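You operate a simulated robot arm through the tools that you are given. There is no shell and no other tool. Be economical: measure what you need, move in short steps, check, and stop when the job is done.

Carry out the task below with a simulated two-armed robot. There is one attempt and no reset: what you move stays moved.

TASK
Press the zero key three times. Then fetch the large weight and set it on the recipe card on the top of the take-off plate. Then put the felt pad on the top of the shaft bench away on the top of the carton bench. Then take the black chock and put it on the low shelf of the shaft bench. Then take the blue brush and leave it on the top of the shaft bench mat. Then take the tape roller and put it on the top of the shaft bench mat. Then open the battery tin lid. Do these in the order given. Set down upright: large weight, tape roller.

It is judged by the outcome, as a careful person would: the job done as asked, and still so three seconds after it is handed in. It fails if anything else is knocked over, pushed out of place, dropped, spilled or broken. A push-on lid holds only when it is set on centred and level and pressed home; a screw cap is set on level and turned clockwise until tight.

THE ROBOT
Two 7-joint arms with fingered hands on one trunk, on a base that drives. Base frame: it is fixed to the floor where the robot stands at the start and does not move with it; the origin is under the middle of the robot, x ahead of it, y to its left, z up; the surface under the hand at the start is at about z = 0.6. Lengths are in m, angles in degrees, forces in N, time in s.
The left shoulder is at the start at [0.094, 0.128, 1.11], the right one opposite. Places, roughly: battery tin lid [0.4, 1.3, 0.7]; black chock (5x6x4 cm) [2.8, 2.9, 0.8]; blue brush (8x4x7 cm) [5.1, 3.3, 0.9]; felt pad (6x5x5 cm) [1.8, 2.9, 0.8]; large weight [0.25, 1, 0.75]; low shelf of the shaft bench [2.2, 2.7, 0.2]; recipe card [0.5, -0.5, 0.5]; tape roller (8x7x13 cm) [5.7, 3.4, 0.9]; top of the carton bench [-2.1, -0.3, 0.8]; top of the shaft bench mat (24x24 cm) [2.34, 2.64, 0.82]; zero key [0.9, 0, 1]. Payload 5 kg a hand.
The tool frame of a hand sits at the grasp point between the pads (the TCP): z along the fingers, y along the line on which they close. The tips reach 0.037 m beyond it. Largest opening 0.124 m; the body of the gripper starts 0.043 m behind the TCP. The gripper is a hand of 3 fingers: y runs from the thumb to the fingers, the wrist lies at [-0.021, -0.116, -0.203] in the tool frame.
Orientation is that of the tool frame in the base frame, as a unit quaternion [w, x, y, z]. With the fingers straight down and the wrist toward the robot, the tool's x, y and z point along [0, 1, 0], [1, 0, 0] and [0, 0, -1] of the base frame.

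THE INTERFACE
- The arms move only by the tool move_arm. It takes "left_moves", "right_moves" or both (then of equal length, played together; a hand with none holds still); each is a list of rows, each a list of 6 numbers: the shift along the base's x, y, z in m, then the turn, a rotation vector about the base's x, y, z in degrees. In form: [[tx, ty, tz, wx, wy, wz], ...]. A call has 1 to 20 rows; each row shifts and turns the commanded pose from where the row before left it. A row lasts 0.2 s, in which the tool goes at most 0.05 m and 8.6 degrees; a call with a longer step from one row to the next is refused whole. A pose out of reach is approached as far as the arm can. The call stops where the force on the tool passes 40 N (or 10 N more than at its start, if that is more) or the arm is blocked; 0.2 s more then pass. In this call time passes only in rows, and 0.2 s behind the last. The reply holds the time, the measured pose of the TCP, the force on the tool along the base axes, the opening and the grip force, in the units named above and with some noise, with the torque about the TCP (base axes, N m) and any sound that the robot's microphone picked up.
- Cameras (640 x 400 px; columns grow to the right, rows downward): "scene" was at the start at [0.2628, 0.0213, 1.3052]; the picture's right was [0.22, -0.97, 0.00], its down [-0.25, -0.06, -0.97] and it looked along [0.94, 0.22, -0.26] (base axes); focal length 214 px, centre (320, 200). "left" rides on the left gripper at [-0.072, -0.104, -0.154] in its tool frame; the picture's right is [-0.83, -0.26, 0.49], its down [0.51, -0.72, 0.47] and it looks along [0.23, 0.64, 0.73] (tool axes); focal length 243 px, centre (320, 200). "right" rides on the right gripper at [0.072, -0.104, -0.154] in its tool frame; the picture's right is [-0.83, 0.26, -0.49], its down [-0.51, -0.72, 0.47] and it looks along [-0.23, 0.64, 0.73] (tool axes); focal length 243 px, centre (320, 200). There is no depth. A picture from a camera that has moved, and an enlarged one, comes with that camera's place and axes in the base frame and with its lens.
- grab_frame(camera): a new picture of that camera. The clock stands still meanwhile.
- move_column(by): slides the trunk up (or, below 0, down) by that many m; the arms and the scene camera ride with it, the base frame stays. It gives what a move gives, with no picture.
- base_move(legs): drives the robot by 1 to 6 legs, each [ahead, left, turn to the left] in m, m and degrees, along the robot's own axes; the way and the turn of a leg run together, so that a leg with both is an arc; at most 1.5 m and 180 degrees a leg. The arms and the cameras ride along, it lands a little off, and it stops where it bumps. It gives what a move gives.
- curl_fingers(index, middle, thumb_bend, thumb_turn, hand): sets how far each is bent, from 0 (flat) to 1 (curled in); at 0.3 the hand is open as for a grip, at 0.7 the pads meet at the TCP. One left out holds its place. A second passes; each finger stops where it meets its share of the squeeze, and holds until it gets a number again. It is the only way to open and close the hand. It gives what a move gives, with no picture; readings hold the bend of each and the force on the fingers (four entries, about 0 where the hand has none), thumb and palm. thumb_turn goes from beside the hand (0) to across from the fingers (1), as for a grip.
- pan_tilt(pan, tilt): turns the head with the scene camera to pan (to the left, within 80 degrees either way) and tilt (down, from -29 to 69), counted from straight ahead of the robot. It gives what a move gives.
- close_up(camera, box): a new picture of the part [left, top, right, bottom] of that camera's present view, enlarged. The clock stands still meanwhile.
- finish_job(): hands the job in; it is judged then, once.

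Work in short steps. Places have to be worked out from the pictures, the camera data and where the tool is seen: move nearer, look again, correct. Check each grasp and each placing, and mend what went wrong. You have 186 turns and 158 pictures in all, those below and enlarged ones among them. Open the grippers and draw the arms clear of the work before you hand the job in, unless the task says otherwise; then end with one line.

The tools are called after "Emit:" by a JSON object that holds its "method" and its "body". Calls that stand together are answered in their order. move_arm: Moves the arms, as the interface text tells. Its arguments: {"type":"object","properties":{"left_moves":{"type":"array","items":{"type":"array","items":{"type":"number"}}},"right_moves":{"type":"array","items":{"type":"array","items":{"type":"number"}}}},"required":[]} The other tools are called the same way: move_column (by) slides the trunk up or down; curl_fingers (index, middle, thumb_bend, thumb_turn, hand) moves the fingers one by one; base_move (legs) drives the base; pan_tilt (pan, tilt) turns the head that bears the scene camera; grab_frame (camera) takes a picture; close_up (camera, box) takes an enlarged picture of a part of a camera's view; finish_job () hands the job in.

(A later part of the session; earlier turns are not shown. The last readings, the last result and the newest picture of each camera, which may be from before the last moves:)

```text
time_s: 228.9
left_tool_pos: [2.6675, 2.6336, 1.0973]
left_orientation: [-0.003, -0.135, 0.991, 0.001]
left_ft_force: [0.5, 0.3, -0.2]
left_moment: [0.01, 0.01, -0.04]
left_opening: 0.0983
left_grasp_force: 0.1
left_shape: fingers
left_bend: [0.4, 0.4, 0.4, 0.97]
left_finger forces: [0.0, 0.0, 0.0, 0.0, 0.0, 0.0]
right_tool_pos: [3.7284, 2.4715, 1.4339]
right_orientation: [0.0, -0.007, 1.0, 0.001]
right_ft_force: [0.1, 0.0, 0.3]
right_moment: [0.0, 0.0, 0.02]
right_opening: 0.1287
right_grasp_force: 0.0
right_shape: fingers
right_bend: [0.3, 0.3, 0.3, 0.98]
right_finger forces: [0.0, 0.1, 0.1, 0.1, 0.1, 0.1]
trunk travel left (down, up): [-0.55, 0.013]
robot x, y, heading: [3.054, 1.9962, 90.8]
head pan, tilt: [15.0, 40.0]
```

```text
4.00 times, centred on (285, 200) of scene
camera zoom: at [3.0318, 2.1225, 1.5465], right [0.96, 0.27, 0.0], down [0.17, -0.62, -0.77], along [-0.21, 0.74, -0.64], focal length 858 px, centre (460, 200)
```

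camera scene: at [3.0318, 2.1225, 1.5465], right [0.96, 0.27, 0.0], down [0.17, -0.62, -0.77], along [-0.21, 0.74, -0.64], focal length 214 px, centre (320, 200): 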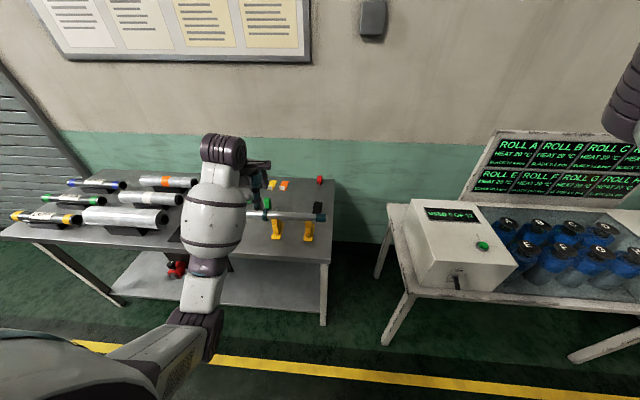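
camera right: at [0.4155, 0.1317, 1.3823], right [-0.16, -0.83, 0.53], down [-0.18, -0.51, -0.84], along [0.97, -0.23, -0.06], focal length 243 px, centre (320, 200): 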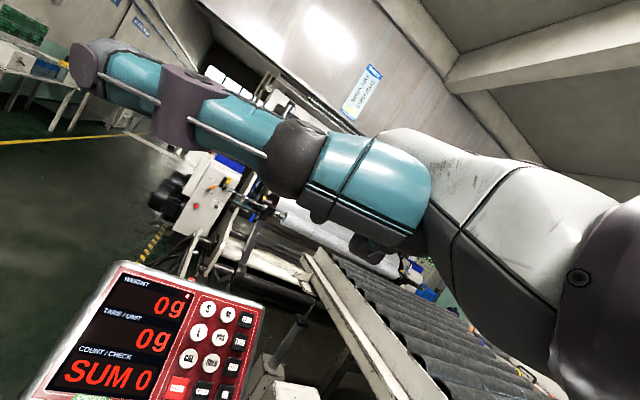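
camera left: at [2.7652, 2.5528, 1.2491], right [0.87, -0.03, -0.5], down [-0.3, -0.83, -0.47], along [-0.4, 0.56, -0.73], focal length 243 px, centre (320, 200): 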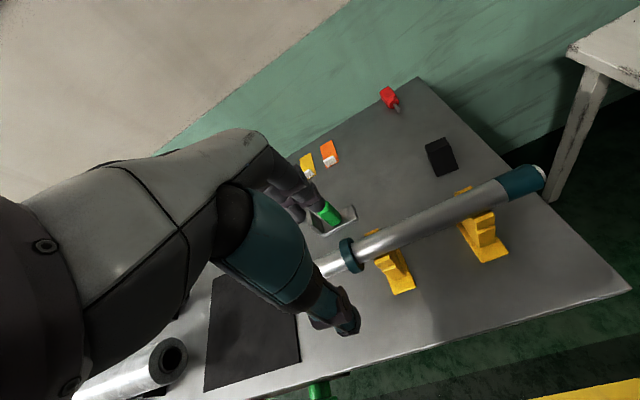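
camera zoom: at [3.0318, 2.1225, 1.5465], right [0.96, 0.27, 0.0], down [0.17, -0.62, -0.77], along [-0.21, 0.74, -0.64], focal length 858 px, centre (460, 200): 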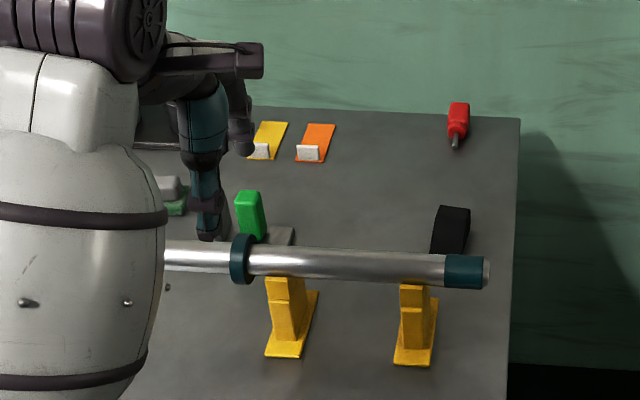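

The chock is a wedge aligned with x/y, about 4–5 cm wide in x, centre ≈ (2.81, 2.863). I grip across x: yaw the hand +75° and hover above it.

Emit:
{"method": "move_arm", "body": {"left_moves": [[0.0143, 0.0229, -0.004, 0, 0, 7.45], [0.0143, 0.0229, -0.004, 0, 0, 7.45], [0.0143, 0.0229, -0.004, 0, 0, 7.45], [0.0143, 0.0229, -0.004, 0, 0, 7.45], [0.0143, 0.0229, -0.004, 0, 0, 7.45], [0.0143, 0.0229, -0.004, 0, 0, 7.45], [0.0143, 0.0229, -0.004, 0, 0, 7.45], [0.0143, 0.0229, -0.004, 0, 0, 7.45], [0.0143, 0.0229, -0.004, 0, 0, 7.45], [0.0143, 0.0229, -0.004, 0, 0, 7.45]]}}

Emit:
{"method": "grab_frame", "body": {"camera": "left"}}

Emit:
{"method": "grab_frame", "body": {"camera": "scene"}}

```text
time_s: 231.1
left_tool_pos: [2.8103, 2.8638, 1.0558]
left_orientation: [0.003, 0.708, -0.706, 0.001]
left_ft_force: [0.4, 0.2, -1.3]
left_moment: [0.01, 0.02, -0.02]
left_opening: 0.0986
left_grasp_force: 0.0
left_shape: fingers
left_bend: [0.4, 0.4, 0.4, 0.97]
left_finger forces: [0.0, 0.1, 0.0, 0.0, 0.0, 0.0]
right_tool_pos: [3.729, 2.472, 1.4314]
right_orientation: [0.0, -0.007, 1.0, -0.001]
right_ft_force: [0.6, -0.3, 0.3]
right_moment: [-0.05, 0.03, 0.0]
right_opening: 0.1289
right_grasp_force: 0.1
right_shape: fingers
right_bend: [0.3, 0.3, 0.3, 0.98]
right_finger forces: [0.0, 0.0, 0.0, 0.0, 0.0, 0.1]
trunk travel left (down, up): [-0.55, 0.013]
robot x, y, heading: [3.0572, 1.9935, 90.6]
head pan, tilt: [15.0, 40.0]
```

```text
59 pictures are left
camera left: at [2.9154, 2.9376, 1.2087], right [0.26, 0.83, -0.5], down [0.72, -0.51, -0.47], along [-0.64, -0.24, -0.73], focal length 243 px, centre (320, 200)
```

left: 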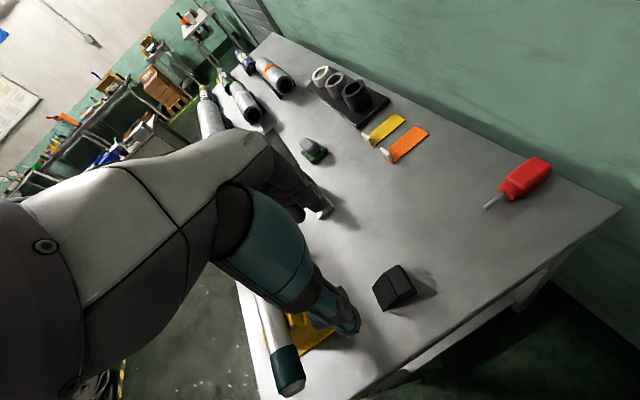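

```text
58 pictures are left
camera scene: at [3.0325, 2.1235, 1.5465], right [0.96, 0.27, 0.0], down [0.17, -0.62, -0.77], along [-0.21, 0.74, -0.64], focal length 214 px, centre (320, 200)
```

scene: 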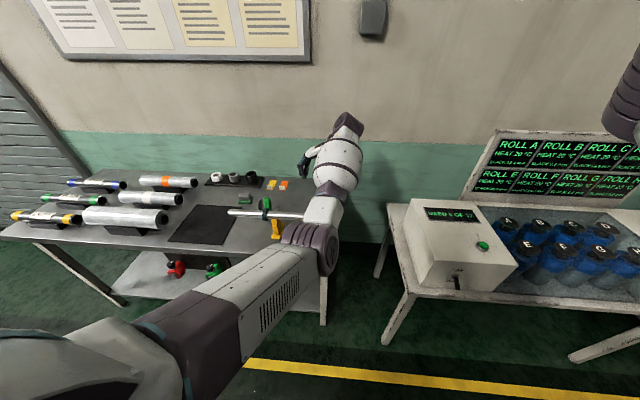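

I shift 1 cm in y and descend to z ≈ 0.873 around the wedge's sides.

Emit:
{"method": "move_arm", "body": {"left_moves": [[0.001, 0.01, -0.04, 0, 0, 0], [0, 0, -0.045, 0, 0, 0], [0, 0, -0.04, 0, 0, 0], [0, 0, -0.035, 0, 0, 0], [0, 0, -0.022, 0, 0, 0]]}}

Emit:
{"method": "close_up", "body": {"camera": "left", "box": [220, 150, 460, 370]}}

```text
time_s: 232.3
left_tool_pos: [2.8103, 2.8745, 0.8738]
left_orientation: [0.003, 0.708, -0.707, 0.0]
left_ft_force: [0.4, -0.3, 0.0]
left_moment: [0.01, -0.02, -0.01]
left_opening: 0.0984
left_grasp_force: 0.0
left_shape: fingers
left_bend: [0.4, 0.4, 0.4, 0.97]
left_finger forces: [0.1, 0.1, 0.0, 0.0, 0.0, 0.0]
right_tool_pos: [3.7291, 2.4718, 1.4322]
right_orientation: [0.0, -0.007, 1.0, 0.0]
right_ft_force: [-0.7, -0.2, 0.7]
right_moment: [-0.01, 0.0, 0.0]
right_opening: 0.1289
right_grasp_force: 0.1
right_shape: fingers
right_bend: [0.3, 0.3, 0.3, 0.98]
right_finger forces: [0.1, 0.1, 0.1, 0.0, 0.0, 0.1]
trunk travel left (down, up): [-0.55, 0.013]
robot x, y, heading: [3.0528, 1.9971, 90.8]
head pan, tilt: [15.0, 40.0]
```

```text
1.82 times, centred on (340, 260) of left
camera zoom: at [2.9145, 2.9475, 1.0261], right [0.26, 0.83, -0.5], down [0.72, -0.51, -0.47], along [-0.64, -0.24, -0.73], focal length 441 px, centre (284, 91)
```

zoom: 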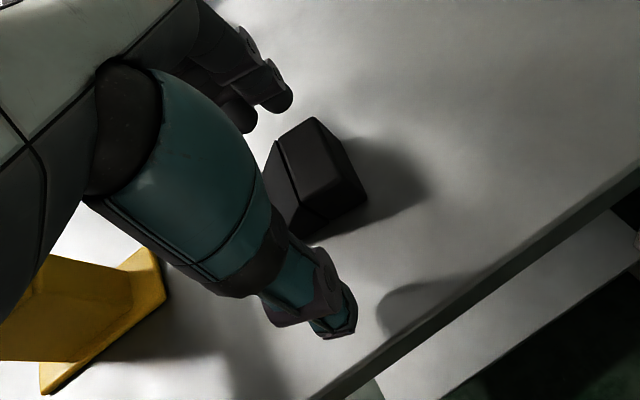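

The tall part of the wedge is slightly further in +y; I shift 8 mm and close.

Emit:
{"method": "move_arm", "body": {"left_moves": [[0, 0.008, -0.002, 0, 0, 0]]}}

Emit:
{"method": "curl_fingers", "body": {"hand": "left", "index": 0.72, "middle": 0.72, "thumb_bend": 0.72}}

Emit:
{"method": "move_arm", "body": {"left_moves": [[0, 0, 0.01, 0, 0, 0], [0, 0, 0.03, 0, 0, 0], [0, 0, 0.04, 0, 0, 0], [0, 0, 0.045, 0, 0, 0], [0, 0, 0.045, 0, 0, 0]]}}

Emit:
{"method": "close_up", "body": {"camera": "left", "box": [220, 150, 460, 370]}}

```text
time_s: 232.7
left_tool_pos: [2.8116, 2.8822, 0.8734]
left_orientation: [-0.004, -0.707, 0.707, 0.001]
left_ft_force: [-1.7, 0.1, -0.2]
left_moment: [0.01, 0.02, -0.02]
left_opening: 0.0985
left_grasp_force: 0.0
left_shape: fingers
left_bend: [0.4, 0.4, 0.4, 0.97]
left_finger forces: [0.1, 0.1, 0.0, 0.1, 0.0, 0.0]
right_tool_pos: [3.7289, 2.4709, 1.4334]
right_orientation: [0.0, -0.008, 1.0, 0.001]
right_ft_force: [0.2, -0.5, -0.1]
right_moment: [0.02, 0.0, -0.01]
right_opening: 0.1287
right_grasp_force: 0.0
right_shape: fingers
right_bend: [0.3, 0.3, 0.3, 0.98]
right_finger forces: [0.0, 0.1, 0.0, 0.0, 0.0, 0.1]
trunk travel left (down, up): [-0.55, 0.013]
robot x, y, heading: [3.0562, 1.9938, 90.8]
head pan, tilt: [15.0, 40.0]
```

```text
time_s: 233.7
left_tool_pos: [2.8112, 2.8814, 0.8738]
left_orientation: [0.003, 0.707, -0.707, 0.0]
left_ft_force: [0.1, -0.3, 0.3]
left_moment: [0.02, -0.01, -0.03]
left_opening: 0.0403
left_grasp_force: 19.4
left_shape: fingers
left_bend: [0.61, 0.64, 0.6, 0.95]
left_finger forces: [10.9, 8.5, 0.0, 0.0, 19.2, 0.0]
right_tool_pos: [3.7286, 2.4707, 1.4325]
right_orientation: [0.001, -0.007, 1.0, 0.0]
right_ft_force: [0.1, 0.3, -1.2]
right_moment: [0.03, -0.01, 0.0]
right_opening: 0.129
right_grasp_force: 0.2
right_shape: fingers
right_bend: [0.3, 0.3, 0.3, 0.98]
right_finger forces: [0.0, 0.0, 0.0, 0.0, 0.0, 0.0]
trunk travel left (down, up): [-0.55, 0.013]
robot x, y, heading: [3.0554, 1.9938, 90.6]
head pan, tilt: [15.0, 40.0]
```

```text
time_s: 234.9
left_tool_pos: [2.8114, 2.8797, 1.0448]
left_orientation: [0.003, 0.707, -0.707, 0.0]
left_ft_force: [0.5, -0.3, -0.8]
left_moment: [0.0, 0.01, 0.0]
left_opening: 0.04
left_grasp_force: 19.6
left_shape: fingers
left_bend: [0.61, 0.64, 0.6, 0.95]
left_finger forces: [10.7, 8.6, 0.0, 0.0, 19.4, 0.0]
right_tool_pos: [3.7288, 2.4702, 1.4329]
right_orientation: [0.0, -0.007, 1.0, 0.002]
right_ft_force: [-1.8, -1.0, 0.4]
right_moment: [0.04, 0.01, 0.02]
right_opening: 0.1289
right_grasp_force: 0.0
right_shape: fingers
right_bend: [0.3, 0.3, 0.3, 0.98]
right_finger forces: [0.1, 0.1, 0.1, 0.0, 0.0, 0.0]
trunk travel left (down, up): [-0.55, 0.013]
robot x, y, heading: [3.0551, 1.9946, 90.7]
head pan, tilt: [15.0, 40.0]
```

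```text
1.82 times, centred on (340, 260) of left
camera zoom: at [2.9161, 2.9537, 1.197], right [0.26, 0.83, -0.5], down [0.72, -0.51, -0.47], along [-0.64, -0.23, -0.73], focal length 441 px, centre (284, 91)
```

zoom: 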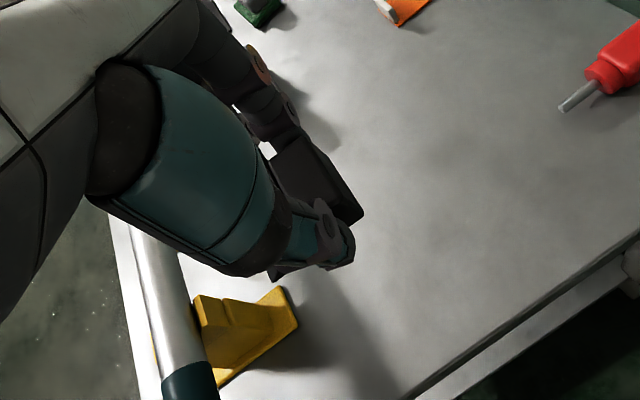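

The chock is held. I lift it, bring the hand back toward the robot with the wrist turned back, and draw the right hand back too.

Emit:
{"method": "move_arm", "body": {"left_moves": [[0, 0, 0.04, 0, 0, 0], [0, 0, 0.04, 0, 0, 0], [0, 0, 0.02, 0, 0, 0], [-0.0145, -0.038, 0, 0, 0, -7.5], [-0.0145, -0.038, 0, 0, 0, -7.5], [-0.0145, -0.038, 0, 0, 0, -7.5], [-0.0145, -0.038, 0, 0, 0, -7.5], [-0.0145, -0.038, 0, 0, 0, -7.5], [-0.0145, -0.038, 0, 0, 0, -7.5], [-0.0145, -0.038, 0, 0, 0, -7.5], [-0.0145, -0.038, 0, 0, 0, -7.5], [-0.0145, -0.038, 0, 0, 0, -7.5], [-0.0145, -0.038, 0, 0, 0, -7.5]], "right_moves": [[0, 0, 0, 0, 0, 0], [0, 0, 0, 0, 0, 0], [0, 0, 0, 0, 0, 0], [0.007, -0.027, -0.005, 0, 0, 0], [0.007, -0.027, -0.005, 0, 0, 0], [0.007, -0.027, -0.005, 0, 0, 0], [0.007, -0.027, -0.005, 0, 0, 0], [0.007, -0.027, -0.005, 0, 0, 0], [0.007, -0.027, -0.005, 0, 0, 0], [0.007, -0.027, -0.005, 0, 0, 0], [0.007, -0.027, -0.005, 0, 0, 0], [0.007, -0.027, -0.005, 0, 0, 0], [0.007, -0.027, -0.005, 0, 0, 0]]}}

```text
time_s: 237.7
left_tool_pos: [2.6697, 2.5003, 1.1471]
left_orientation: [-0.003, -0.13, 0.991, 0.003]
left_ft_force: [0.8, -1.0, -0.6]
left_moment: [0.05, 0.03, 0.0]
left_opening: 0.0401
left_grasp_force: 19.2
left_shape: fingers
left_bend: [0.61, 0.64, 0.6, 0.95]
left_finger forces: [10.4, 8.6, 0.1, 0.0, 19.2, 0.0]
right_tool_pos: [3.804, 2.1989, 1.3813]
right_orientation: [-0.001, -0.007, 1.0, 0.002]
right_ft_force: [0.7, 0.7, -0.1]
right_moment: [0.02, 0.07, 0.03]
right_opening: 0.1288
right_grasp_force: 0.1
right_shape: fingers
right_bend: [0.3, 0.3, 0.3, 0.98]
right_finger forces: [0.0, 0.0, 0.0, 0.0, 0.0, 0.1]
trunk travel left (down, up): [-0.55, 0.013]
robot x, y, heading: [3.0531, 1.9939, 91.0]
head pan, tilt: [15.0, 40.0]
```

I back away from the bench, shift left, and lower the trunk fully; then look at the shelf.

Emit:
{"method": "base_move", "body": {"legs": [[-0.5, 0, 0], [0, 0.8, 0]]}}

Emit:
{"method": "move_column", "body": {"by": -0.54}}

Emit:
{"method": "pan_tilt", "body": {"pan": 5, "tilt": 20}}

Emit:
{"method": "grab_frame", "body": {"camera": "scene"}}

```text
time_s: 247.7
left_tool_pos: [1.8655, 1.9821, 1.1448]
left_orientation: [-0.003, -0.132, 0.991, 0.002]
left_ft_force: [0.1, -0.5, -0.6]
left_moment: [0.01, 0.01, 0.01]
left_opening: 0.0401
left_grasp_force: 19.2
left_shape: fingers
left_bend: [0.61, 0.64, 0.6, 0.95]
left_finger forces: [10.4, 8.7, 0.0, 0.1, 19.0, 0.1]
right_tool_pos: [2.9995, 1.6849, 1.3825]
right_orientation: [0.0, -0.008, 1.0, 0.001]
right_ft_force: [0.3, 0.6, -0.7]
right_moment: [0.01, -0.02, -0.02]
right_opening: 0.1288
right_grasp_force: 0.2
right_shape: fingers
right_bend: [0.3, 0.3, 0.3, 0.98]
right_finger forces: [0.0, 0.1, 0.0, 0.0, 0.0, 0.1]
trunk travel left (down, up): [-0.55, 0.013]
robot x, y, heading: [2.2583, 1.4748, 90.8]
head pan, tilt: [15.0, 40.0]
```

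```text
refused: -0.54 is not a number from -0.4 to 0.4
```

```text
time_s: 248.6
left_tool_pos: [1.8646, 1.9815, 1.1443]
left_orientation: [-0.002, -0.132, 0.991, 0.002]
left_ft_force: [-0.3, -0.4, -0.9]
left_moment: [-0.02, 0.02, 0.02]
left_opening: 0.0399
left_grasp_force: 18.9
left_shape: fingers
left_bend: [0.61, 0.64, 0.6, 0.95]
left_finger forces: [10.4, 8.6, 0.1, 0.0, 19.1, 0.1]
right_tool_pos: [2.9986, 1.6865, 1.3828]
right_orientation: [0.0, -0.008, 1.0, 0.001]
right_ft_force: [-1.1, -0.4, -0.8]
right_moment: [0.01, -0.05, -0.01]
right_opening: 0.129
right_grasp_force: 0.0
right_shape: fingers
right_bend: [0.3, 0.3, 0.3, 0.98]
right_finger forces: [0.0, 0.0, 0.0, 0.0, 0.0, 0.1]
trunk travel left (down, up): [-0.55, 0.013]
robot x, y, heading: [2.2575, 1.4747, 90.9]
head pan, tilt: [5.0, 20.0]
```

```text
55 pictures are left
camera scene: at [2.2454, 1.6151, 1.5778], right [0.99, 0.1, 0.0], down [0.04, -0.34, -0.94], along [-0.1, 0.93, -0.34], focal length 214 px, centre (320, 200)
```

scene: 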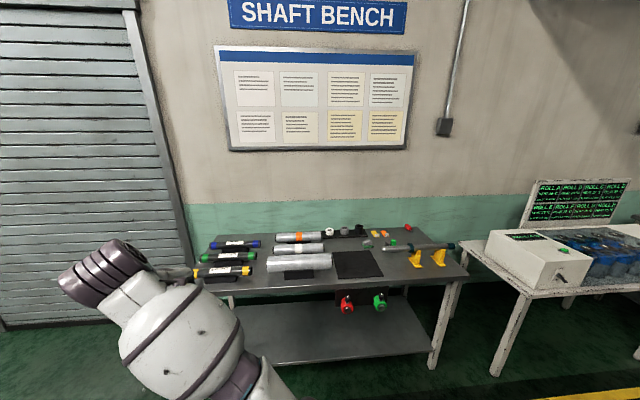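

The shelf's front edge is at y ≈ 2.51 (top's front at 2.43). I lower the trunk in two steps.

Emit:
{"method": "move_column", "body": {"by": -0.4}}

Emit:
{"method": "move_column", "body": {"by": -0.14}}

Emit:
{"method": "pan_tilt", "body": {"pan": 10, "tilt": 30}}

Emit:
{"method": "grab_frame", "body": {"camera": "scene"}}

```text
time_s: 252.4
left_tool_pos: [1.8663, 1.9214, 0.5312]
left_orientation: [-0.031, -0.128, 0.962, -0.238]
left_ft_force: [-0.4, 0.3, -1.8]
left_moment: [0.02, -0.02, -0.05]
left_opening: 0.0399
left_grasp_force: 19.0
left_shape: fingers
left_bend: [0.61, 0.64, 0.6, 0.95]
left_finger forces: [10.5, 8.7, 0.1, 0.0, 18.8, 0.0]
right_tool_pos: [2.9992, 1.6882, 0.9797]
right_orientation: [0.001, -0.007, 1.0, -0.004]
right_ft_force: [-0.5, 0.3, 0.5]
right_moment: [0.02, 0.0, 0.01]
right_opening: 0.1288
right_grasp_force: 0.1
right_shape: fingers
right_bend: [0.3, 0.3, 0.3, 0.98]
right_finger forces: [0.1, 0.0, 0.0, 0.1, 0.1, 0.0]
trunk travel left (down, up): [-0.15, 0.413]
robot x, y, heading: [2.2547, 1.4736, 91.1]
head pan, tilt: [5.0, 20.0]
```

```text
time_s: 254.1
left_tool_pos: [1.8848, 1.9784, 0.4086]
left_orientation: [-0.014, -0.122, 0.969, -0.212]
left_ft_force: [0.5, 0.1, -0.5]
left_moment: [0.04, -0.01, -0.01]
left_opening: 0.0402
left_grasp_force: 18.8
left_shape: fingers
left_bend: [0.61, 0.64, 0.6, 0.95]
left_finger forces: [10.6, 8.5, 0.0, 0.0, 18.7, 0.0]
right_tool_pos: [2.9979, 1.7265, 0.8389]
right_orientation: [0.001, -0.007, 0.999, -0.048]
right_ft_force: [-0.2, 1.1, 0.4]
right_moment: [0.03, -0.03, -0.01]
right_opening: 0.1287
right_grasp_force: 0.0
right_shape: fingers
right_bend: [0.3, 0.3, 0.3, 0.98]
right_finger forces: [0.0, 0.0, 0.0, 0.1, 0.1, 0.0]
trunk travel left (down, up): [-0.01, 0.553]
robot x, y, heading: [2.2578, 1.4732, 91.2]
head pan, tilt: [5.0, 20.0]
```

```text
time_s: 254.8
left_tool_pos: [1.884, 1.9783, 0.4085]
left_orientation: [-0.013, -0.12, 0.969, -0.214]
left_ft_force: [0.2, -0.1, -1.3]
left_moment: [0.04, 0.04, 0.01]
left_opening: 0.0401
left_grasp_force: 18.2
left_shape: fingers
left_bend: [0.61, 0.64, 0.6, 0.95]
left_finger forces: [10.6, 8.5, 0.0, 0.0, 18.8, 0.0]
right_tool_pos: [2.9979, 1.7283, 0.8395]
right_orientation: [0.001, -0.007, 0.999, -0.048]
right_ft_force: [0.0, -0.3, -0.3]
right_moment: [0.03, -0.01, 0.0]
right_opening: 0.129
right_grasp_force: 0.0
right_shape: fingers
right_bend: [0.3, 0.3, 0.3, 0.98]
right_finger forces: [0.0, 0.0, 0.0, 0.1, 0.0, 0.1]
trunk travel left (down, up): [-0.01, 0.553]
robot x, y, heading: [2.2548, 1.4745, 90.9]
head pan, tilt: [10.0, 30.0]
```

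```text
54 pictures are left
camera scene: at [2.2344, 1.8306, 0.9702], right [0.98, 0.19, 0.0], down [0.1, -0.49, -0.87], along [-0.16, 0.85, -0.5], focal length 214 px, centre (320, 200)
```

scene: 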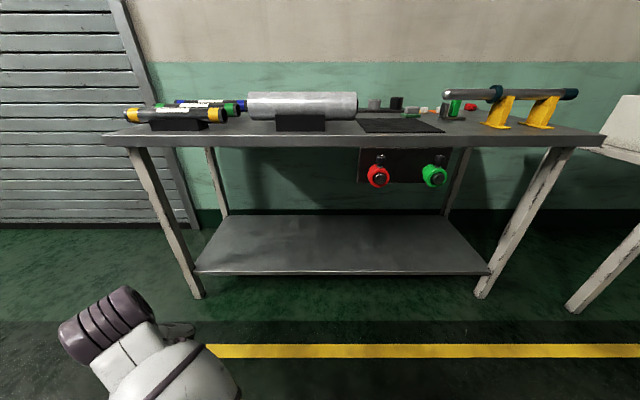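

The trunk leans, leaving the hand tilted 25°; the shelf is at z ≈ 0.2 with its front edge y ≈ 2.47 at x = 2.0 (bench yawed ~10°). I straighten the hand, then drive 0.38 m forward.

Emit:
{"method": "move_arm", "body": {"left_moves": [[0.02, 0, -0.005, 8.2, 0, 0], [0.02, 0, -0.005, 8.2, 0, 0], [0.02, 0, -0.005, 8.2, 0, 0]]}}

Emit:
{"method": "grab_frame", "body": {"camera": "left"}}

Emit:
{"method": "grab_frame", "body": {"camera": "scene"}}

```text
time_s: 255.1
left_tool_pos: [1.8961, 2.0097, 0.4277]
left_orientation: [0.0, -0.119, 0.982, -0.146]
left_ft_force: [0.1, 0.5, -0.3]
left_moment: [-0.03, 0.01, 0.01]
left_opening: 0.04
left_grasp_force: 18.8
left_shape: fingers
left_bend: [0.61, 0.64, 0.6, 0.95]
left_finger forces: [10.6, 8.6, 0.0, 0.0, 19.0, 0.1]
right_tool_pos: [2.9973, 1.7285, 0.8383]
right_orientation: [0.002, -0.006, 0.999, -0.048]
right_ft_force: [0.5, 0.1, -0.1]
right_moment: [-0.04, 0.01, 0.03]
right_opening: 0.129
right_grasp_force: 0.0
right_shape: fingers
right_bend: [0.3, 0.3, 0.3, 0.98]
right_finger forces: [0.0, 0.0, 0.1, 0.1, 0.1, 0.1]
trunk travel left (down, up): [-0.01, 0.553]
robot x, y, heading: [2.2553, 1.481, 90.9]
head pan, tilt: [10.0, 30.0]
stopped in row 1 (left hand): the arm was blocked; the commanded pose is now the measured one
```

```text
53 pictures are left
camera left: at [1.9854, 1.974, 0.6012], right [0.89, -0.19, -0.42], down [-0.31, -0.92, -0.23], along [-0.35, 0.33, -0.88], focal length 243 px, centre (320, 200)
```

left: 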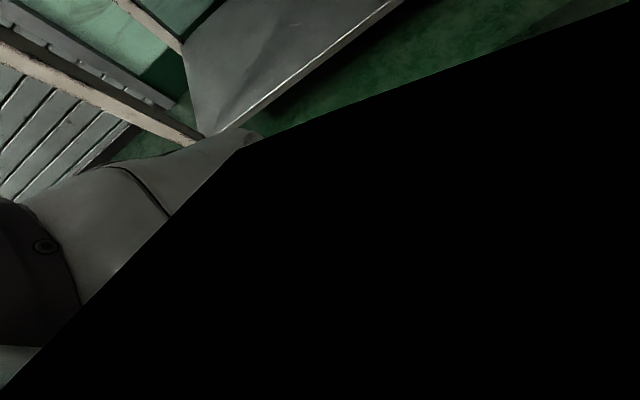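

```text
52 pictures are left
camera scene: at [2.2346, 1.8306, 0.9699], right [0.98, 0.19, 0.0], down [0.1, -0.49, -0.87], along [-0.17, 0.85, -0.5], focal length 214 px, centre (320, 200)
```

scene: 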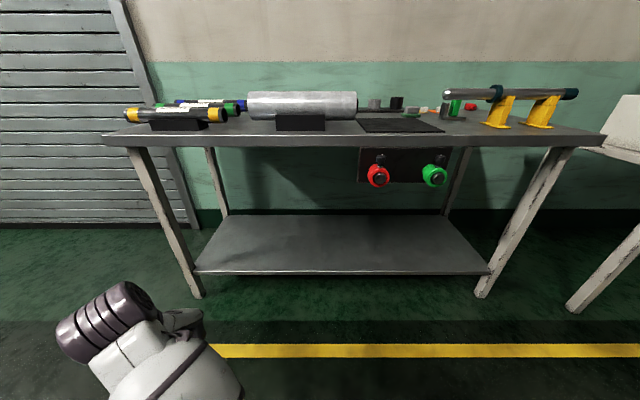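

The hand is blocked and its camera black – probably against the robot's own crouched body. I raise the trunk 0.2 m and look.

Emit:
{"method": "move_column", "body": {"by": 0.2}}

Emit:
{"method": "grab_frame", "body": {"camera": "left"}}

```text
time_s: 257.3
left_tool_pos: [1.8957, 2.0084, 0.627]
left_orientation: [0.0, -0.12, 0.982, -0.148]
left_ft_force: [-1.0, 0.2, -0.6]
left_moment: [0.0, 0.07, 0.0]
left_opening: 0.0398
left_grasp_force: 18.7
left_shape: fingers
left_bend: [0.61, 0.64, 0.6, 0.95]
left_finger forces: [10.7, 8.7, 0.0, 0.0, 19.0, 0.0]
right_tool_pos: [2.9972, 1.7289, 1.0391]
right_orientation: [0.002, -0.006, 0.999, -0.049]
right_ft_force: [0.5, -0.5, 0.7]
right_moment: [0.0, -0.02, 0.04]
right_opening: 0.129
right_grasp_force: 0.0
right_shape: fingers
right_bend: [0.3, 0.3, 0.3, 0.98]
right_finger forces: [0.0, 0.0, 0.1, 0.1, 0.0, 0.0]
trunk travel left (down, up): [-0.21, 0.353]
robot x, y, heading: [2.2546, 1.4771, 91.1]
head pan, tilt: [10.0, 30.0]
```

```text
51 pictures are left
camera left: at [1.9847, 1.9734, 0.8003], right [0.89, -0.19, -0.42], down [-0.31, -0.93, -0.22], along [-0.35, 0.33, -0.88], focal length 243 px, centre (320, 200)
```

left: 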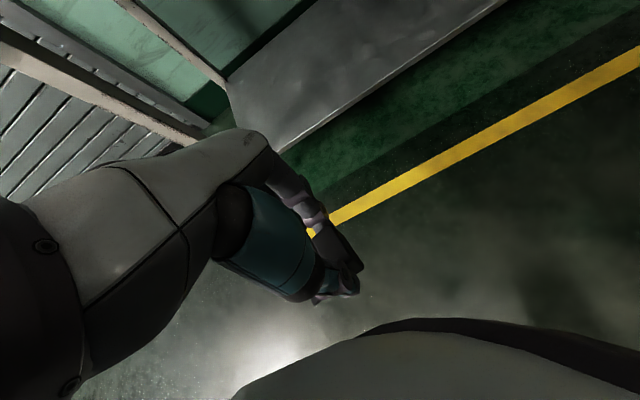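

The hand is free and still holds the chock; the base body was the obstacle. I straighten the hand, extend it forward beyond the base, then lower.

Emit:
{"method": "move_arm", "body": {"left_moves": [[0.02, 0.045, 0, 5.7, 0, 0], [0.02, 0.045, 0, 5.7, 0, 0], [0.02, 0.045, 0, 5.7, 0, 0], [0.005, 0.04, -0.015, 0, 0, 0], [0.005, 0.04, -0.02, 0, 0, 0], [0.005, 0.04, -0.025, 0, 0, 0], [0.005, 0.04, -0.025, 0, 0, 0], [0, 0, -0.04, 0, 0, 0], [0, 0, -0.04, 0, 0, 0], [0, 0, -0.04, 0, 0, 0]]}}

Emit:
{"method": "grab_frame", "body": {"camera": "scene"}}

```text
time_s: 259.5
left_tool_pos: [1.9763, 2.3038, 0.4213]
left_orientation: [0.017, -0.119, 0.993, -0.001]
left_ft_force: [0.1, -0.1, -1.1]
left_moment: [-0.03, -0.02, 0.0]
left_opening: 0.0401
left_grasp_force: 18.6
left_shape: fingers
left_bend: [0.61, 0.64, 0.6, 0.95]
left_finger forces: [10.2, 8.6, 0.0, 0.0, 18.8, 0.0]
right_tool_pos: [2.998, 1.7279, 1.0394]
right_orientation: [0.002, -0.007, 0.999, -0.048]
right_ft_force: [-0.1, 0.5, -1.0]
right_moment: [-0.02, -0.03, 0.0]
right_opening: 0.1287
right_grasp_force: 0.1
right_shape: fingers
right_bend: [0.3, 0.3, 0.3, 0.98]
right_finger forces: [0.1, 0.0, 0.1, 0.1, 0.0, 0.0]
trunk travel left (down, up): [-0.21, 0.353]
robot x, y, heading: [2.2563, 1.4772, 90.8]
head pan, tilt: [10.0, 30.0]
```

```text
50 pictures are left
camera scene: at [2.235, 1.7636, 1.1845], right [0.98, 0.19, 0.0], down [0.1, -0.49, -0.87], along [-0.17, 0.85, -0.5], focal length 214 px, centre (320, 200)
```

scene: 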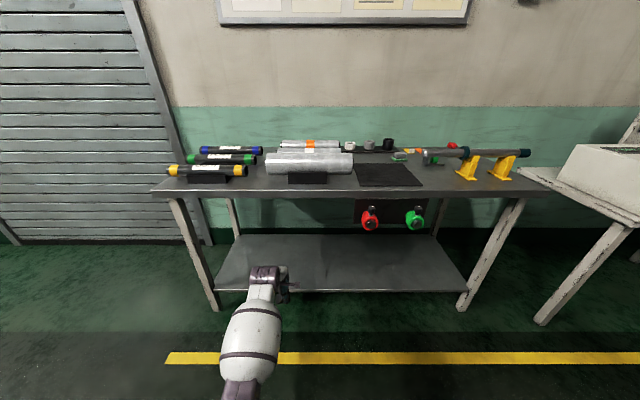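

Good pose. I lower another 5 cm and drive 0.2 m forward, then check clearance.

Emit:
{"method": "move_arm", "body": {"left_moves": [[0, 0, -0.025, 0, 0, 0], [0, 0, -0.025, 0, 0, 0]]}}

Emit:
{"method": "base_move", "body": {"legs": [[0.2, 0, 0]]}}

Emit:
{"method": "grab_frame", "body": {"camera": "scene"}}

Emit:
{"method": "grab_frame", "body": {"camera": "left"}}

```text
time_s: 260.1
left_tool_pos: [1.9756, 2.3049, 0.3719]
left_orientation: [0.018, -0.12, 0.993, 0.001]
left_ft_force: [-0.4, 0.1, -0.6]
left_moment: [0.01, 0.02, 0.02]
left_opening: 0.0398
left_grasp_force: 18.7
left_shape: fingers
left_bend: [0.61, 0.64, 0.6, 0.95]
left_finger forces: [10.1, 8.6, 0.0, 0.0, 18.7, 0.0]
right_tool_pos: [2.9972, 1.7282, 1.0396]
right_orientation: [0.002, -0.007, 0.999, -0.048]
right_ft_force: [0.1, 0.1, -0.5]
right_moment: [0.02, 0.01, 0.02]
right_opening: 0.1288
right_grasp_force: 0.1
right_shape: fingers
right_bend: [0.3, 0.3, 0.3, 0.98]
right_finger forces: [0.1, 0.0, 0.1, 0.0, 0.0, 0.0]
trunk travel left (down, up): [-0.21, 0.353]
robot x, y, heading: [2.2538, 1.4748, 91.2]
head pan, tilt: [10.0, 30.0]
```

```text
time_s: 261.7
left_tool_pos: [1.9717, 2.5035, 0.3722]
left_orientation: [0.018, -0.118, 0.993, 0.0]
left_ft_force: [-0.8, -0.2, -0.1]
left_moment: [-0.02, 0.0, -0.01]
left_opening: 0.0399
left_grasp_force: 18.4
left_shape: fingers
left_bend: [0.61, 0.64, 0.6, 0.95]
left_finger forces: [10.1, 8.5, 0.1, 0.0, 18.7, 0.1]
right_tool_pos: [2.9947, 1.9275, 1.0396]
right_orientation: [0.003, -0.007, 0.999, -0.048]
right_ft_force: [0.8, 0.4, -0.5]
right_moment: [0.02, -0.03, 0.02]
right_opening: 0.1289
right_grasp_force: 0.0
right_shape: fingers
right_bend: [0.3, 0.3, 0.3, 0.98]
right_finger forces: [0.0, 0.1, 0.0, 0.0, 0.0, 0.0]
trunk travel left (down, up): [-0.21, 0.353]
robot x, y, heading: [2.2512, 1.6799, 90.9]
head pan, tilt: [10.0, 30.0]
```

```text
49 pictures are left
camera scene: at [2.232, 1.9631, 1.1845], right [0.98, 0.19, 0.0], down [0.1, -0.49, -0.87], along [-0.17, 0.85, -0.5], focal length 214 px, centre (320, 200)
```

scene: 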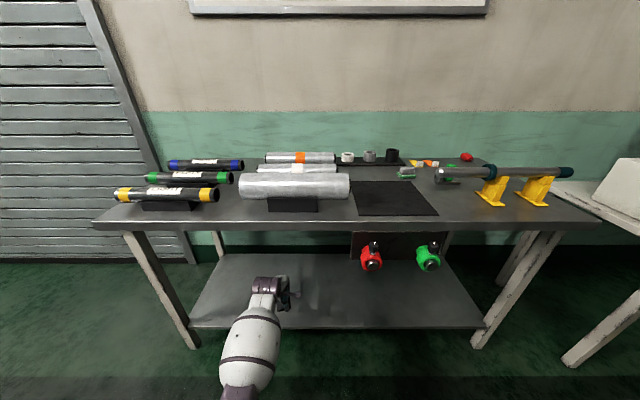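

```text
48 pictures are left
camera left: at [2.0611, 2.4182, 0.5274], right [0.89, -0.06, -0.46], down [-0.31, -0.82, -0.49], along [-0.35, 0.57, -0.74], focal length 243 px, centre (320, 200)
```

left: 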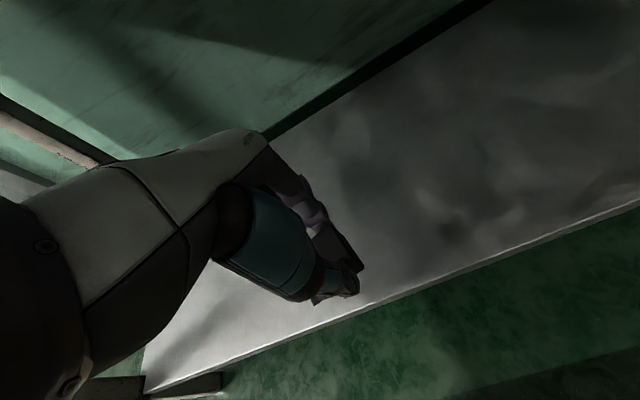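

I need about 10 cm more depth; driving 0.11 m forward, then lowering toward the shelf.

Emit:
{"method": "base_move", "body": {"legs": [[0.11, 0, 0]]}}

Emit:
{"method": "move_arm", "body": {"left_moves": [[0, 0, -0.03, 0, 0, 0], [0, 0, -0.03, 0, 0, 0], [0, 0, -0.02, 0, 0, 0], [0, 0, -0.015, 0, 0, 0]]}}

Emit:
{"method": "grab_frame", "body": {"camera": "left"}}

```text
time_s: 262.9
left_tool_pos: [1.9704, 2.6129, 0.3707]
left_orientation: [0.018, -0.118, 0.993, 0.001]
left_ft_force: [-0.7, -0.3, -0.9]
left_moment: [0.01, -0.01, 0.02]
left_opening: 0.04
left_grasp_force: 18.5
left_shape: fingers
left_bend: [0.61, 0.64, 0.6, 0.95]
left_finger forces: [10.1, 8.6, 0.0, 0.1, 18.8, 0.1]
right_tool_pos: [2.9933, 2.0372, 1.0405]
right_orientation: [0.002, -0.007, 0.999, -0.048]
right_ft_force: [0.6, 0.3, 0.6]
right_moment: [-0.04, -0.01, -0.05]
right_opening: 0.1289
right_grasp_force: 0.0
right_shape: fingers
right_bend: [0.3, 0.3, 0.3, 0.98]
right_finger forces: [0.0, 0.1, 0.0, 0.0, 0.1, 0.0]
trunk travel left (down, up): [-0.21, 0.353]
robot x, y, heading: [2.2515, 1.7813, 91.5]
head pan, tilt: [10.0, 30.0]
```

```text
time_s: 263.9
left_tool_pos: [1.9703, 2.615, 0.277]
left_orientation: [0.018, -0.119, 0.993, 0.001]
left_ft_force: [0.1, 0.0, -0.7]
left_moment: [-0.01, -0.02, 0.02]
left_opening: 0.0401
left_grasp_force: 18.4
left_shape: fingers
left_bend: [0.61, 0.64, 0.6, 0.95]
left_finger forces: [10.1, 8.5, 0.0, 0.1, 18.8, 0.1]
right_tool_pos: [2.9924, 2.0365, 1.0392]
right_orientation: [0.002, -0.007, 0.999, -0.048]
right_ft_force: [0.4, 0.0, -0.6]
right_moment: [0.03, -0.02, -0.02]
right_opening: 0.1289
right_grasp_force: 0.0
right_shape: fingers
right_bend: [0.3, 0.3, 0.3, 0.98]
right_finger forces: [0.1, 0.0, 0.1, 0.0, 0.0, 0.1]
trunk travel left (down, up): [-0.21, 0.353]
robot x, y, heading: [2.2504, 1.7835, 90.8]
head pan, tilt: [10.0, 30.0]
```

```text
47 pictures are left
camera left: at [2.0597, 2.5288, 0.4324], right [0.89, -0.06, -0.46], down [-0.31, -0.82, -0.49], along [-0.35, 0.57, -0.74], focal length 243 px, centre (320, 200)
```

left: 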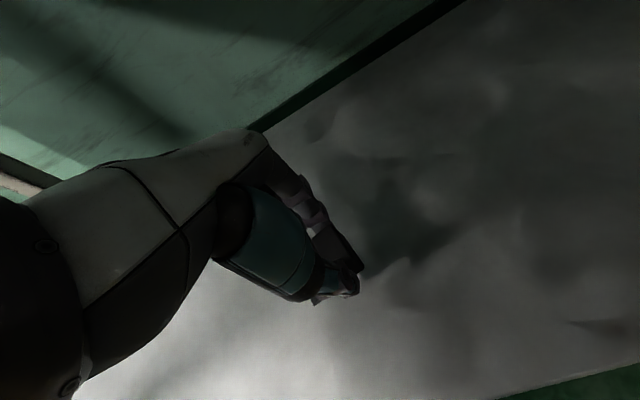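

The chock is close above the shelf. I lower in small steps until contact.

Emit:
{"method": "move_arm", "body": {"left_moves": [[0, 0, -0.006, 0, 0, 0], [0, 0, -0.005, 0, 0, 0], [0, 0, -0.004, 0, 0, 0], [0, 0, -0.004, 0, 0, 0], [0, 0, -0.004, 0, 0, 0]]}}

```text
time_s: 265.1
left_tool_pos: [1.9704, 2.6126, 0.254]
left_orientation: [0.018, -0.117, 0.993, 0.001]
left_ft_force: [0.2, -0.3, -0.6]
left_moment: [0.02, 0.0, 0.01]
left_opening: 0.0399
left_grasp_force: 18.6
left_shape: fingers
left_bend: [0.61, 0.64, 0.6, 0.95]
left_finger forces: [10.0, 8.6, 0.0, 0.0, 18.6, 0.1]
right_tool_pos: [2.9921, 2.0362, 1.0389]
right_orientation: [0.001, -0.007, 0.999, -0.048]
right_ft_force: [0.5, -1.1, -0.1]
right_moment: [0.03, 0.03, 0.0]
right_opening: 0.1288
right_grasp_force: 0.0
right_shape: fingers
right_bend: [0.3, 0.3, 0.3, 0.98]
right_finger forces: [0.0, 0.1, 0.0, 0.0, 0.0, 0.1]
trunk travel left (down, up): [-0.21, 0.353]
robot x, y, heading: [2.2515, 1.7857, 91.1]
head pan, tilt: [10.0, 30.0]
```

Still no contact; continuing down.

Emit:
{"method": "move_arm", "body": {"left_moves": [[0, 0, -0.004, 0, 0, 0], [0, 0, -0.004, 0, 0, 0], [0, 0, -0.004, 0, 0, 0], [0, 0, -0.004, 0, 0, 0]]}}

Emit:
{"method": "close_up", "body": {"camera": "left", "box": [260, 170, 440, 340]}}

```text
time_s: 266.1
left_tool_pos: [1.9709, 2.6139, 0.2375]
left_orientation: [0.018, -0.119, 0.993, 0.001]
left_ft_force: [-0.6, -0.7, -0.3]
left_moment: [0.0, 0.01, 0.02]
left_opening: 0.0397
left_grasp_force: 18.9
left_shape: fingers
left_bend: [0.61, 0.64, 0.6, 0.95]
left_finger forces: [10.2, 8.6, 0.1, 0.0, 18.7, 0.0]
right_tool_pos: [2.9918, 2.0369, 1.0387]
right_orientation: [0.002, -0.007, 0.999, -0.048]
right_ft_force: [1.2, -0.8, 0.1]
right_moment: [0.0, 0.02, 0.0]
right_opening: 0.1285
right_grasp_force: 0.0
right_shape: fingers
right_bend: [0.3, 0.3, 0.3, 0.98]
right_finger forces: [0.0, 0.0, 0.1, 0.0, 0.0, 0.0]
trunk travel left (down, up): [-0.21, 0.353]
robot x, y, heading: [2.2466, 1.7832, 91.2]
head pan, tilt: [10.0, 30.0]
```

```text
2.35 times, centred on (350, 255) of left
camera zoom: at [2.0596, 2.5281, 0.3937], right [0.89, -0.06, -0.46], down [-0.31, -0.82, -0.49], along [-0.35, 0.57, -0.74], focal length 571 px, centre (249, 71)
```

zoom: 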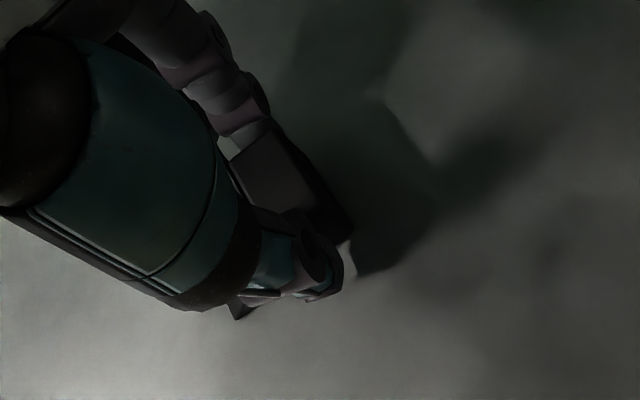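

Not touching yet by feel; I continue in 4 mm steps with force watch.

Emit:
{"method": "move_arm", "body": {"left_moves": [[0, 0, -0.004, 0, 0, 0], [0, 0, -0.004, 0, 0, 0], [0, 0, -0.004, 0, 0, 0], [0, 0, -0.003, 0, 0, 0]]}}

```text
time_s: 267.1
left_tool_pos: [1.9695, 2.6179, 0.231]
left_orientation: [0.018, -0.118, 0.993, 0.008]
left_ft_force: [1.5, -10.6, 28.8]
left_moment: [-0.81, -0.46, -0.11]
left_opening: 0.0396
left_grasp_force: 20.4
left_shape: fingers
left_bend: [0.63, 0.66, 0.6, 0.95]
left_finger forces: [8.1, 6.7, 0.1, 0.1, 25.5, 0.0]
right_tool_pos: [2.9925, 2.036, 1.0399]
right_orientation: [0.003, -0.007, 0.999, -0.047]
right_ft_force: [0.3, -0.5, 0.0]
right_moment: [0.02, -0.03, 0.01]
right_opening: 0.1288
right_grasp_force: 0.0
right_shape: fingers
right_bend: [0.3, 0.3, 0.3, 0.98]
right_finger forces: [0.0, 0.0, 0.0, 0.0, 0.1, 0.1]
trunk travel left (down, up): [-0.21, 0.353]
robot x, y, heading: [2.2507, 1.7834, 90.9]
head pan, tilt: [10.0, 30.0]
stopped in row 4 (left hand): the force on the tool passed its limit at 41 N (the readings are from after the stop); the commanded pose is now the measured one
```

Contact with the shelf. I ease off 3 mm, release and lift a little.

Emit:
{"method": "move_arm", "body": {"left_moves": [[0, 0, 0.004, 0, 0, 0]]}}

Emit:
{"method": "curl_fingers", "body": {"hand": "left", "index": 0.4, "middle": 0.4, "thumb_bend": 0.4}}

Emit:
{"method": "move_arm", "body": {"left_moves": [[0, 0, 0.02, 0, 0, 0], [0, 0, 0.04, 0, 0, 0], [0, 0, 0.04, 0, 0, 0], [0, 0, 0.03, 0, 0, 0]]}}

Emit:
{"method": "grab_frame", "body": {"camera": "left"}}

```text
time_s: 267.5
left_tool_pos: [1.9707, 2.6164, 0.2324]
left_orientation: [0.017, -0.118, 0.993, 0.006]
left_ft_force: [0.2, -1.8, 12.4]
left_moment: [-0.2, -0.15, -0.01]
left_opening: 0.0398
left_grasp_force: 19.7
left_shape: fingers
left_bend: [0.63, 0.66, 0.6, 0.95]
left_finger forces: [10.3, 8.8, 0.0, 0.0, 19.9, 0.0]
right_tool_pos: [2.9919, 2.0355, 1.0396]
right_orientation: [0.003, -0.006, 0.999, -0.048]
right_ft_force: [0.3, -0.7, 0.8]
right_moment: [0.01, 0.0, 0.01]
right_opening: 0.1286
right_grasp_force: 0.2
right_shape: fingers
right_bend: [0.3, 0.3, 0.3, 0.98]
right_finger forces: [0.0, 0.0, 0.0, 0.0, 0.0, 0.1]
trunk travel left (down, up): [-0.21, 0.353]
robot x, y, heading: [2.25, 1.7873, 91.1]
head pan, tilt: [10.0, 30.0]
```

```text
time_s: 268.5
left_tool_pos: [1.9694, 2.6163, 0.2315]
left_orientation: [0.018, -0.118, 0.993, 0.003]
left_ft_force: [0.2, -0.6, 0.3]
left_moment: [-0.01, -0.01, 0.0]
left_opening: 0.0979
left_grasp_force: 0.0
left_shape: fingers
left_bend: [0.4, 0.4, 0.4, 0.97]
left_finger forces: [0.1, 0.1, 0.0, 0.1, 0.0, 0.0]
right_tool_pos: [2.9921, 2.0357, 1.0389]
right_orientation: [0.002, -0.007, 0.999, -0.048]
right_ft_force: [-0.7, -0.1, -0.3]
right_moment: [-0.02, 0.02, -0.01]
right_opening: 0.1287
right_grasp_force: 0.1
right_shape: fingers
right_bend: [0.3, 0.3, 0.3, 0.98]
right_finger forces: [0.0, 0.0, 0.0, 0.0, 0.0, 0.1]
trunk travel left (down, up): [-0.21, 0.353]
robot x, y, heading: [2.2524, 1.7849, 90.8]
head pan, tilt: [10.0, 30.0]
```

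```text
time_s: 269.5
left_tool_pos: [1.9705, 2.6176, 0.3608]
left_orientation: [0.017, -0.119, 0.993, 0.004]
left_ft_force: [-0.2, 0.8, 0.2]
left_moment: [0.01, -0.05, 0.01]
left_opening: 0.0984
left_grasp_force: 0.0
left_shape: fingers
left_bend: [0.4, 0.4, 0.4, 0.97]
left_finger forces: [0.0, 0.0, 0.0, 0.0, 0.0, 0.1]
right_tool_pos: [2.9912, 2.037, 1.0391]
right_orientation: [0.002, -0.007, 0.999, -0.048]
right_ft_force: [0.0, -0.5, 0.5]
right_moment: [0.05, -0.01, 0.01]
right_opening: 0.1286
right_grasp_force: 0.2
right_shape: fingers
right_bend: [0.3, 0.3, 0.3, 0.98]
right_finger forces: [0.0, 0.0, 0.0, 0.1, 0.0, 0.0]
trunk travel left (down, up): [-0.21, 0.353]
robot x, y, heading: [2.2477, 1.7858, 90.8]
head pan, tilt: [10.0, 30.0]
```

```text
45 pictures are left
camera left: at [2.0594, 2.5297, 0.5166], right [0.88, -0.05, -0.46], down [-0.31, -0.81, -0.49], along [-0.35, 0.58, -0.74], focal length 243 px, centre (320, 200)
```

left: 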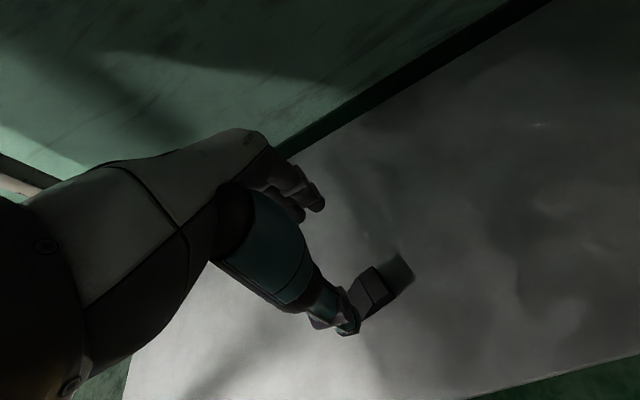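

The chock lies on the low shelf. I back out, raise the trunk and the hand.

Emit:
{"method": "base_move", "body": {"legs": [[-0.45, 0, 0]]}}

Emit:
{"method": "move_column", "body": {"by": 0.34}}

Emit:
{"method": "move_arm", "body": {"left_moves": [[0, -0.015, 0.04, 0, 0, 0], [0, -0.015, 0.04, 0, 0, 0], [0, -0.015, 0.04, 0, 0, 0], [0, -0.015, 0.04, 0, 0, 0], [0, -0.015, 0.04, 0, 0, 0], [0, -0.015, 0.04, 0, 0, 0], [0, -0.015, 0.04, 0, 0, 0], [0, -0.015, 0.04, 0, 0, 0], [0, -0.015, 0.04, 0, 0, 0], [0, -0.015, 0.04, 0, 0, 0]]}}

Emit:
{"method": "grab_frame", "body": {"camera": "scene"}}

```text
time_s: 272.3
left_tool_pos: [1.9795, 2.1636, 0.3611]
left_orientation: [0.018, -0.116, 0.993, 0.005]
left_ft_force: [0.1, 0.7, 0.3]
left_moment: [-0.01, 0.01, -0.04]
left_opening: 0.0983
left_grasp_force: 0.0
left_shape: fingers
left_bend: [0.4, 0.4, 0.4, 0.97]
left_finger forces: [0.0, 0.0, 0.0, 0.0, 0.1, 0.0]
right_tool_pos: [3.0004, 1.5795, 1.0389]
right_orientation: [0.001, -0.005, 0.999, -0.048]
right_ft_force: [0.1, -1.2, -0.6]
right_moment: [-0.02, 0.0, 0.0]
right_opening: 0.1288
right_grasp_force: 0.0
right_shape: fingers
right_bend: [0.3, 0.3, 0.3, 0.98]
right_finger forces: [0.0, 0.0, 0.0, 0.1, 0.0, 0.1]
trunk travel left (down, up): [-0.21, 0.353]
robot x, y, heading: [2.2556, 1.3308, 90.9]
head pan, tilt: [10.0, 30.0]
```

```text
time_s: 275.6
left_tool_pos: [1.9795, 2.1631, 0.6997]
left_orientation: [0.016, -0.116, 0.993, 0.003]
left_ft_force: [0.7, -0.1, -1.2]
left_moment: [0.01, -0.02, 0.02]
left_opening: 0.098
left_grasp_force: 0.0
left_shape: fingers
left_bend: [0.4, 0.4, 0.4, 0.97]
left_finger forces: [0.0, 0.1, 0.1, 0.0, 0.0, 0.1]
right_tool_pos: [3.0014, 1.582, 1.3789]
right_orientation: [0.001, -0.004, 0.999, -0.049]
right_ft_force: [0.1, -0.6, 0.3]
right_moment: [-0.02, 0.0, 0.02]
right_opening: 0.1288
right_grasp_force: 0.1
right_shape: fingers
right_bend: [0.3, 0.3, 0.3, 0.98]
right_finger forces: [0.1, 0.1, 0.0, 0.1, 0.0, 0.0]
trunk travel left (down, up): [-0.55, 0.013]
robot x, y, heading: [2.2576, 1.3283, 91.0]
head pan, tilt: [10.0, 30.0]
```

```text
time_s: 277.8
left_tool_pos: [1.981, 2.013, 1.1021]
left_orientation: [0.018, -0.116, 0.993, 0.005]
left_ft_force: [-1.6, 0.7, 0.0]
left_moment: [-0.01, -0.03, 0.01]
left_opening: 0.0981
left_grasp_force: 0.0
left_shape: fingers
left_bend: [0.4, 0.4, 0.4, 0.97]
left_finger forces: [0.1, 0.0, 0.0, 0.0, 0.0, 0.0]
right_tool_pos: [3.0019, 1.5795, 1.3796]
right_orientation: [0.002, -0.005, 0.999, -0.048]
right_ft_force: [-0.5, -0.3, -1.1]
right_moment: [0.0, -0.01, 0.03]
right_opening: 0.1286
right_grasp_force: 0.0
right_shape: fingers
right_bend: [0.3, 0.3, 0.3, 0.98]
right_finger forces: [0.0, 0.0, 0.0, 0.1, 0.0, 0.1]
trunk travel left (down, up): [-0.55, 0.013]
robot x, y, heading: [2.2556, 1.3334, 90.6]
head pan, tilt: [10.0, 30.0]
```

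```text
44 pictures are left
camera scene: at [2.2401, 1.467, 1.562], right [0.98, 0.19, 0.0], down [0.09, -0.49, -0.87], along [-0.16, 0.85, -0.5], focal length 214 px, centre (320, 200)
```

scene: 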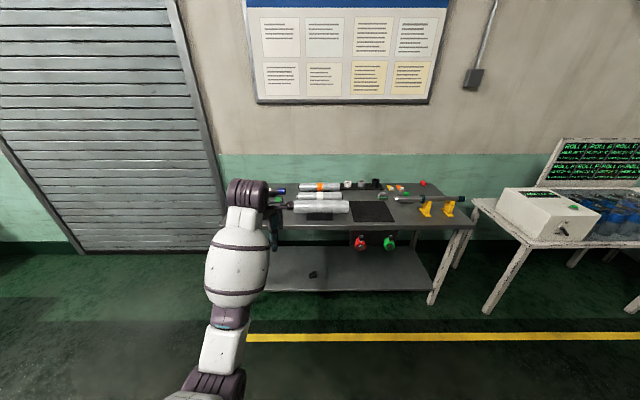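

The chock is visible on the shelf. Now I drive along the aisle to the web-tools bench near x ≈ 5.2 for the blue brush.

Emit:
{"method": "base_move", "body": {"legs": [[0.27, -0.988, 0], [0.27, -0.988, 0], [0.2, -0.988, 0], [0, 0, 9]]}}

Emit:
{"method": "pan_tilt", "body": {"pan": 0, "tilt": 25}}

Emit:
{"method": "grab_frame", "body": {"camera": "scene"}}

```text
time_s: 304.6
left_tool_pos: [4.8087, 2.7595, 1.102]
left_orientation: [0.018, -0.201, 0.979, 0.007]
left_ft_force: [0.1, 0.3, -0.7]
left_moment: [-0.01, 0.02, -0.03]
left_opening: 0.0983
left_grasp_force: 0.0
left_shape: fingers
left_bend: [0.4, 0.4, 0.4, 0.97]
left_finger forces: [0.1, 0.0, 0.0, 0.1, 0.0, 0.0]
right_tool_pos: [5.8879, 2.5062, 1.3783]
right_orientation: [0.006, -0.091, 0.995, -0.047]
right_ft_force: [0.6, -0.4, -0.9]
right_moment: [-0.01, 0.02, 0.0]
right_opening: 0.1291
right_grasp_force: 0.0
right_shape: fingers
right_bend: [0.3, 0.3, 0.3, 0.98]
right_finger forces: [0.0, 0.1, 0.0, 0.0, 0.0, 0.0]
trunk travel left (down, up): [-0.55, 0.013]
robot x, y, heading: [5.1974, 2.1363, 100.6]
head pan, tilt: [10.0, 30.0]
```

```text
time_s: 305.3
left_tool_pos: [4.8065, 2.7604, 1.1018]
left_orientation: [0.017, -0.202, 0.979, 0.006]
left_ft_force: [-0.6, 0.1, 0.6]
left_moment: [0.03, -0.03, 0.03]
left_opening: 0.0979
left_grasp_force: 0.0
left_shape: fingers
left_bend: [0.4, 0.4, 0.4, 0.97]
left_finger forces: [0.0, 0.0, 0.0, 0.1, 0.1, 0.1]
right_tool_pos: [5.8869, 2.5082, 1.3797]
right_orientation: [0.006, -0.091, 0.995, -0.048]
right_ft_force: [0.1, -0.6, 0.4]
right_moment: [0.02, -0.01, 0.02]
right_opening: 0.1285
right_grasp_force: 0.1
right_shape: fingers
right_bend: [0.3, 0.3, 0.3, 0.98]
right_finger forces: [0.0, 0.1, 0.0, 0.0, 0.0, 0.0]
trunk travel left (down, up): [-0.55, 0.013]
robot x, y, heading: [5.1961, 2.1353, 100.4]
head pan, tilt: [0.0, 25.0]
```

```text
43 pictures are left
camera scene: at [5.1716, 2.2723, 1.5698], right [0.98, 0.18, 0.0], down [0.08, -0.42, -0.91], along [-0.17, 0.89, -0.42], focal length 214 px, centre (320, 200)
```

scene: 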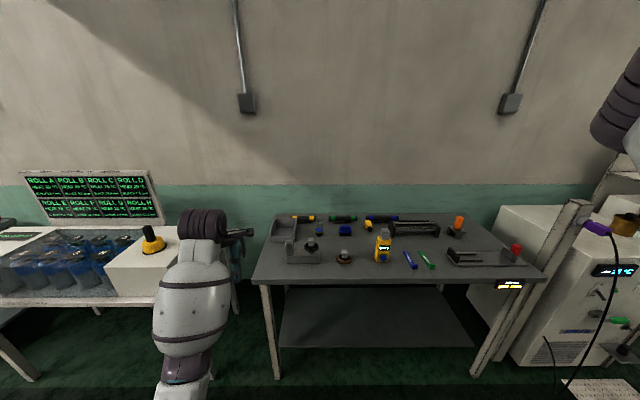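

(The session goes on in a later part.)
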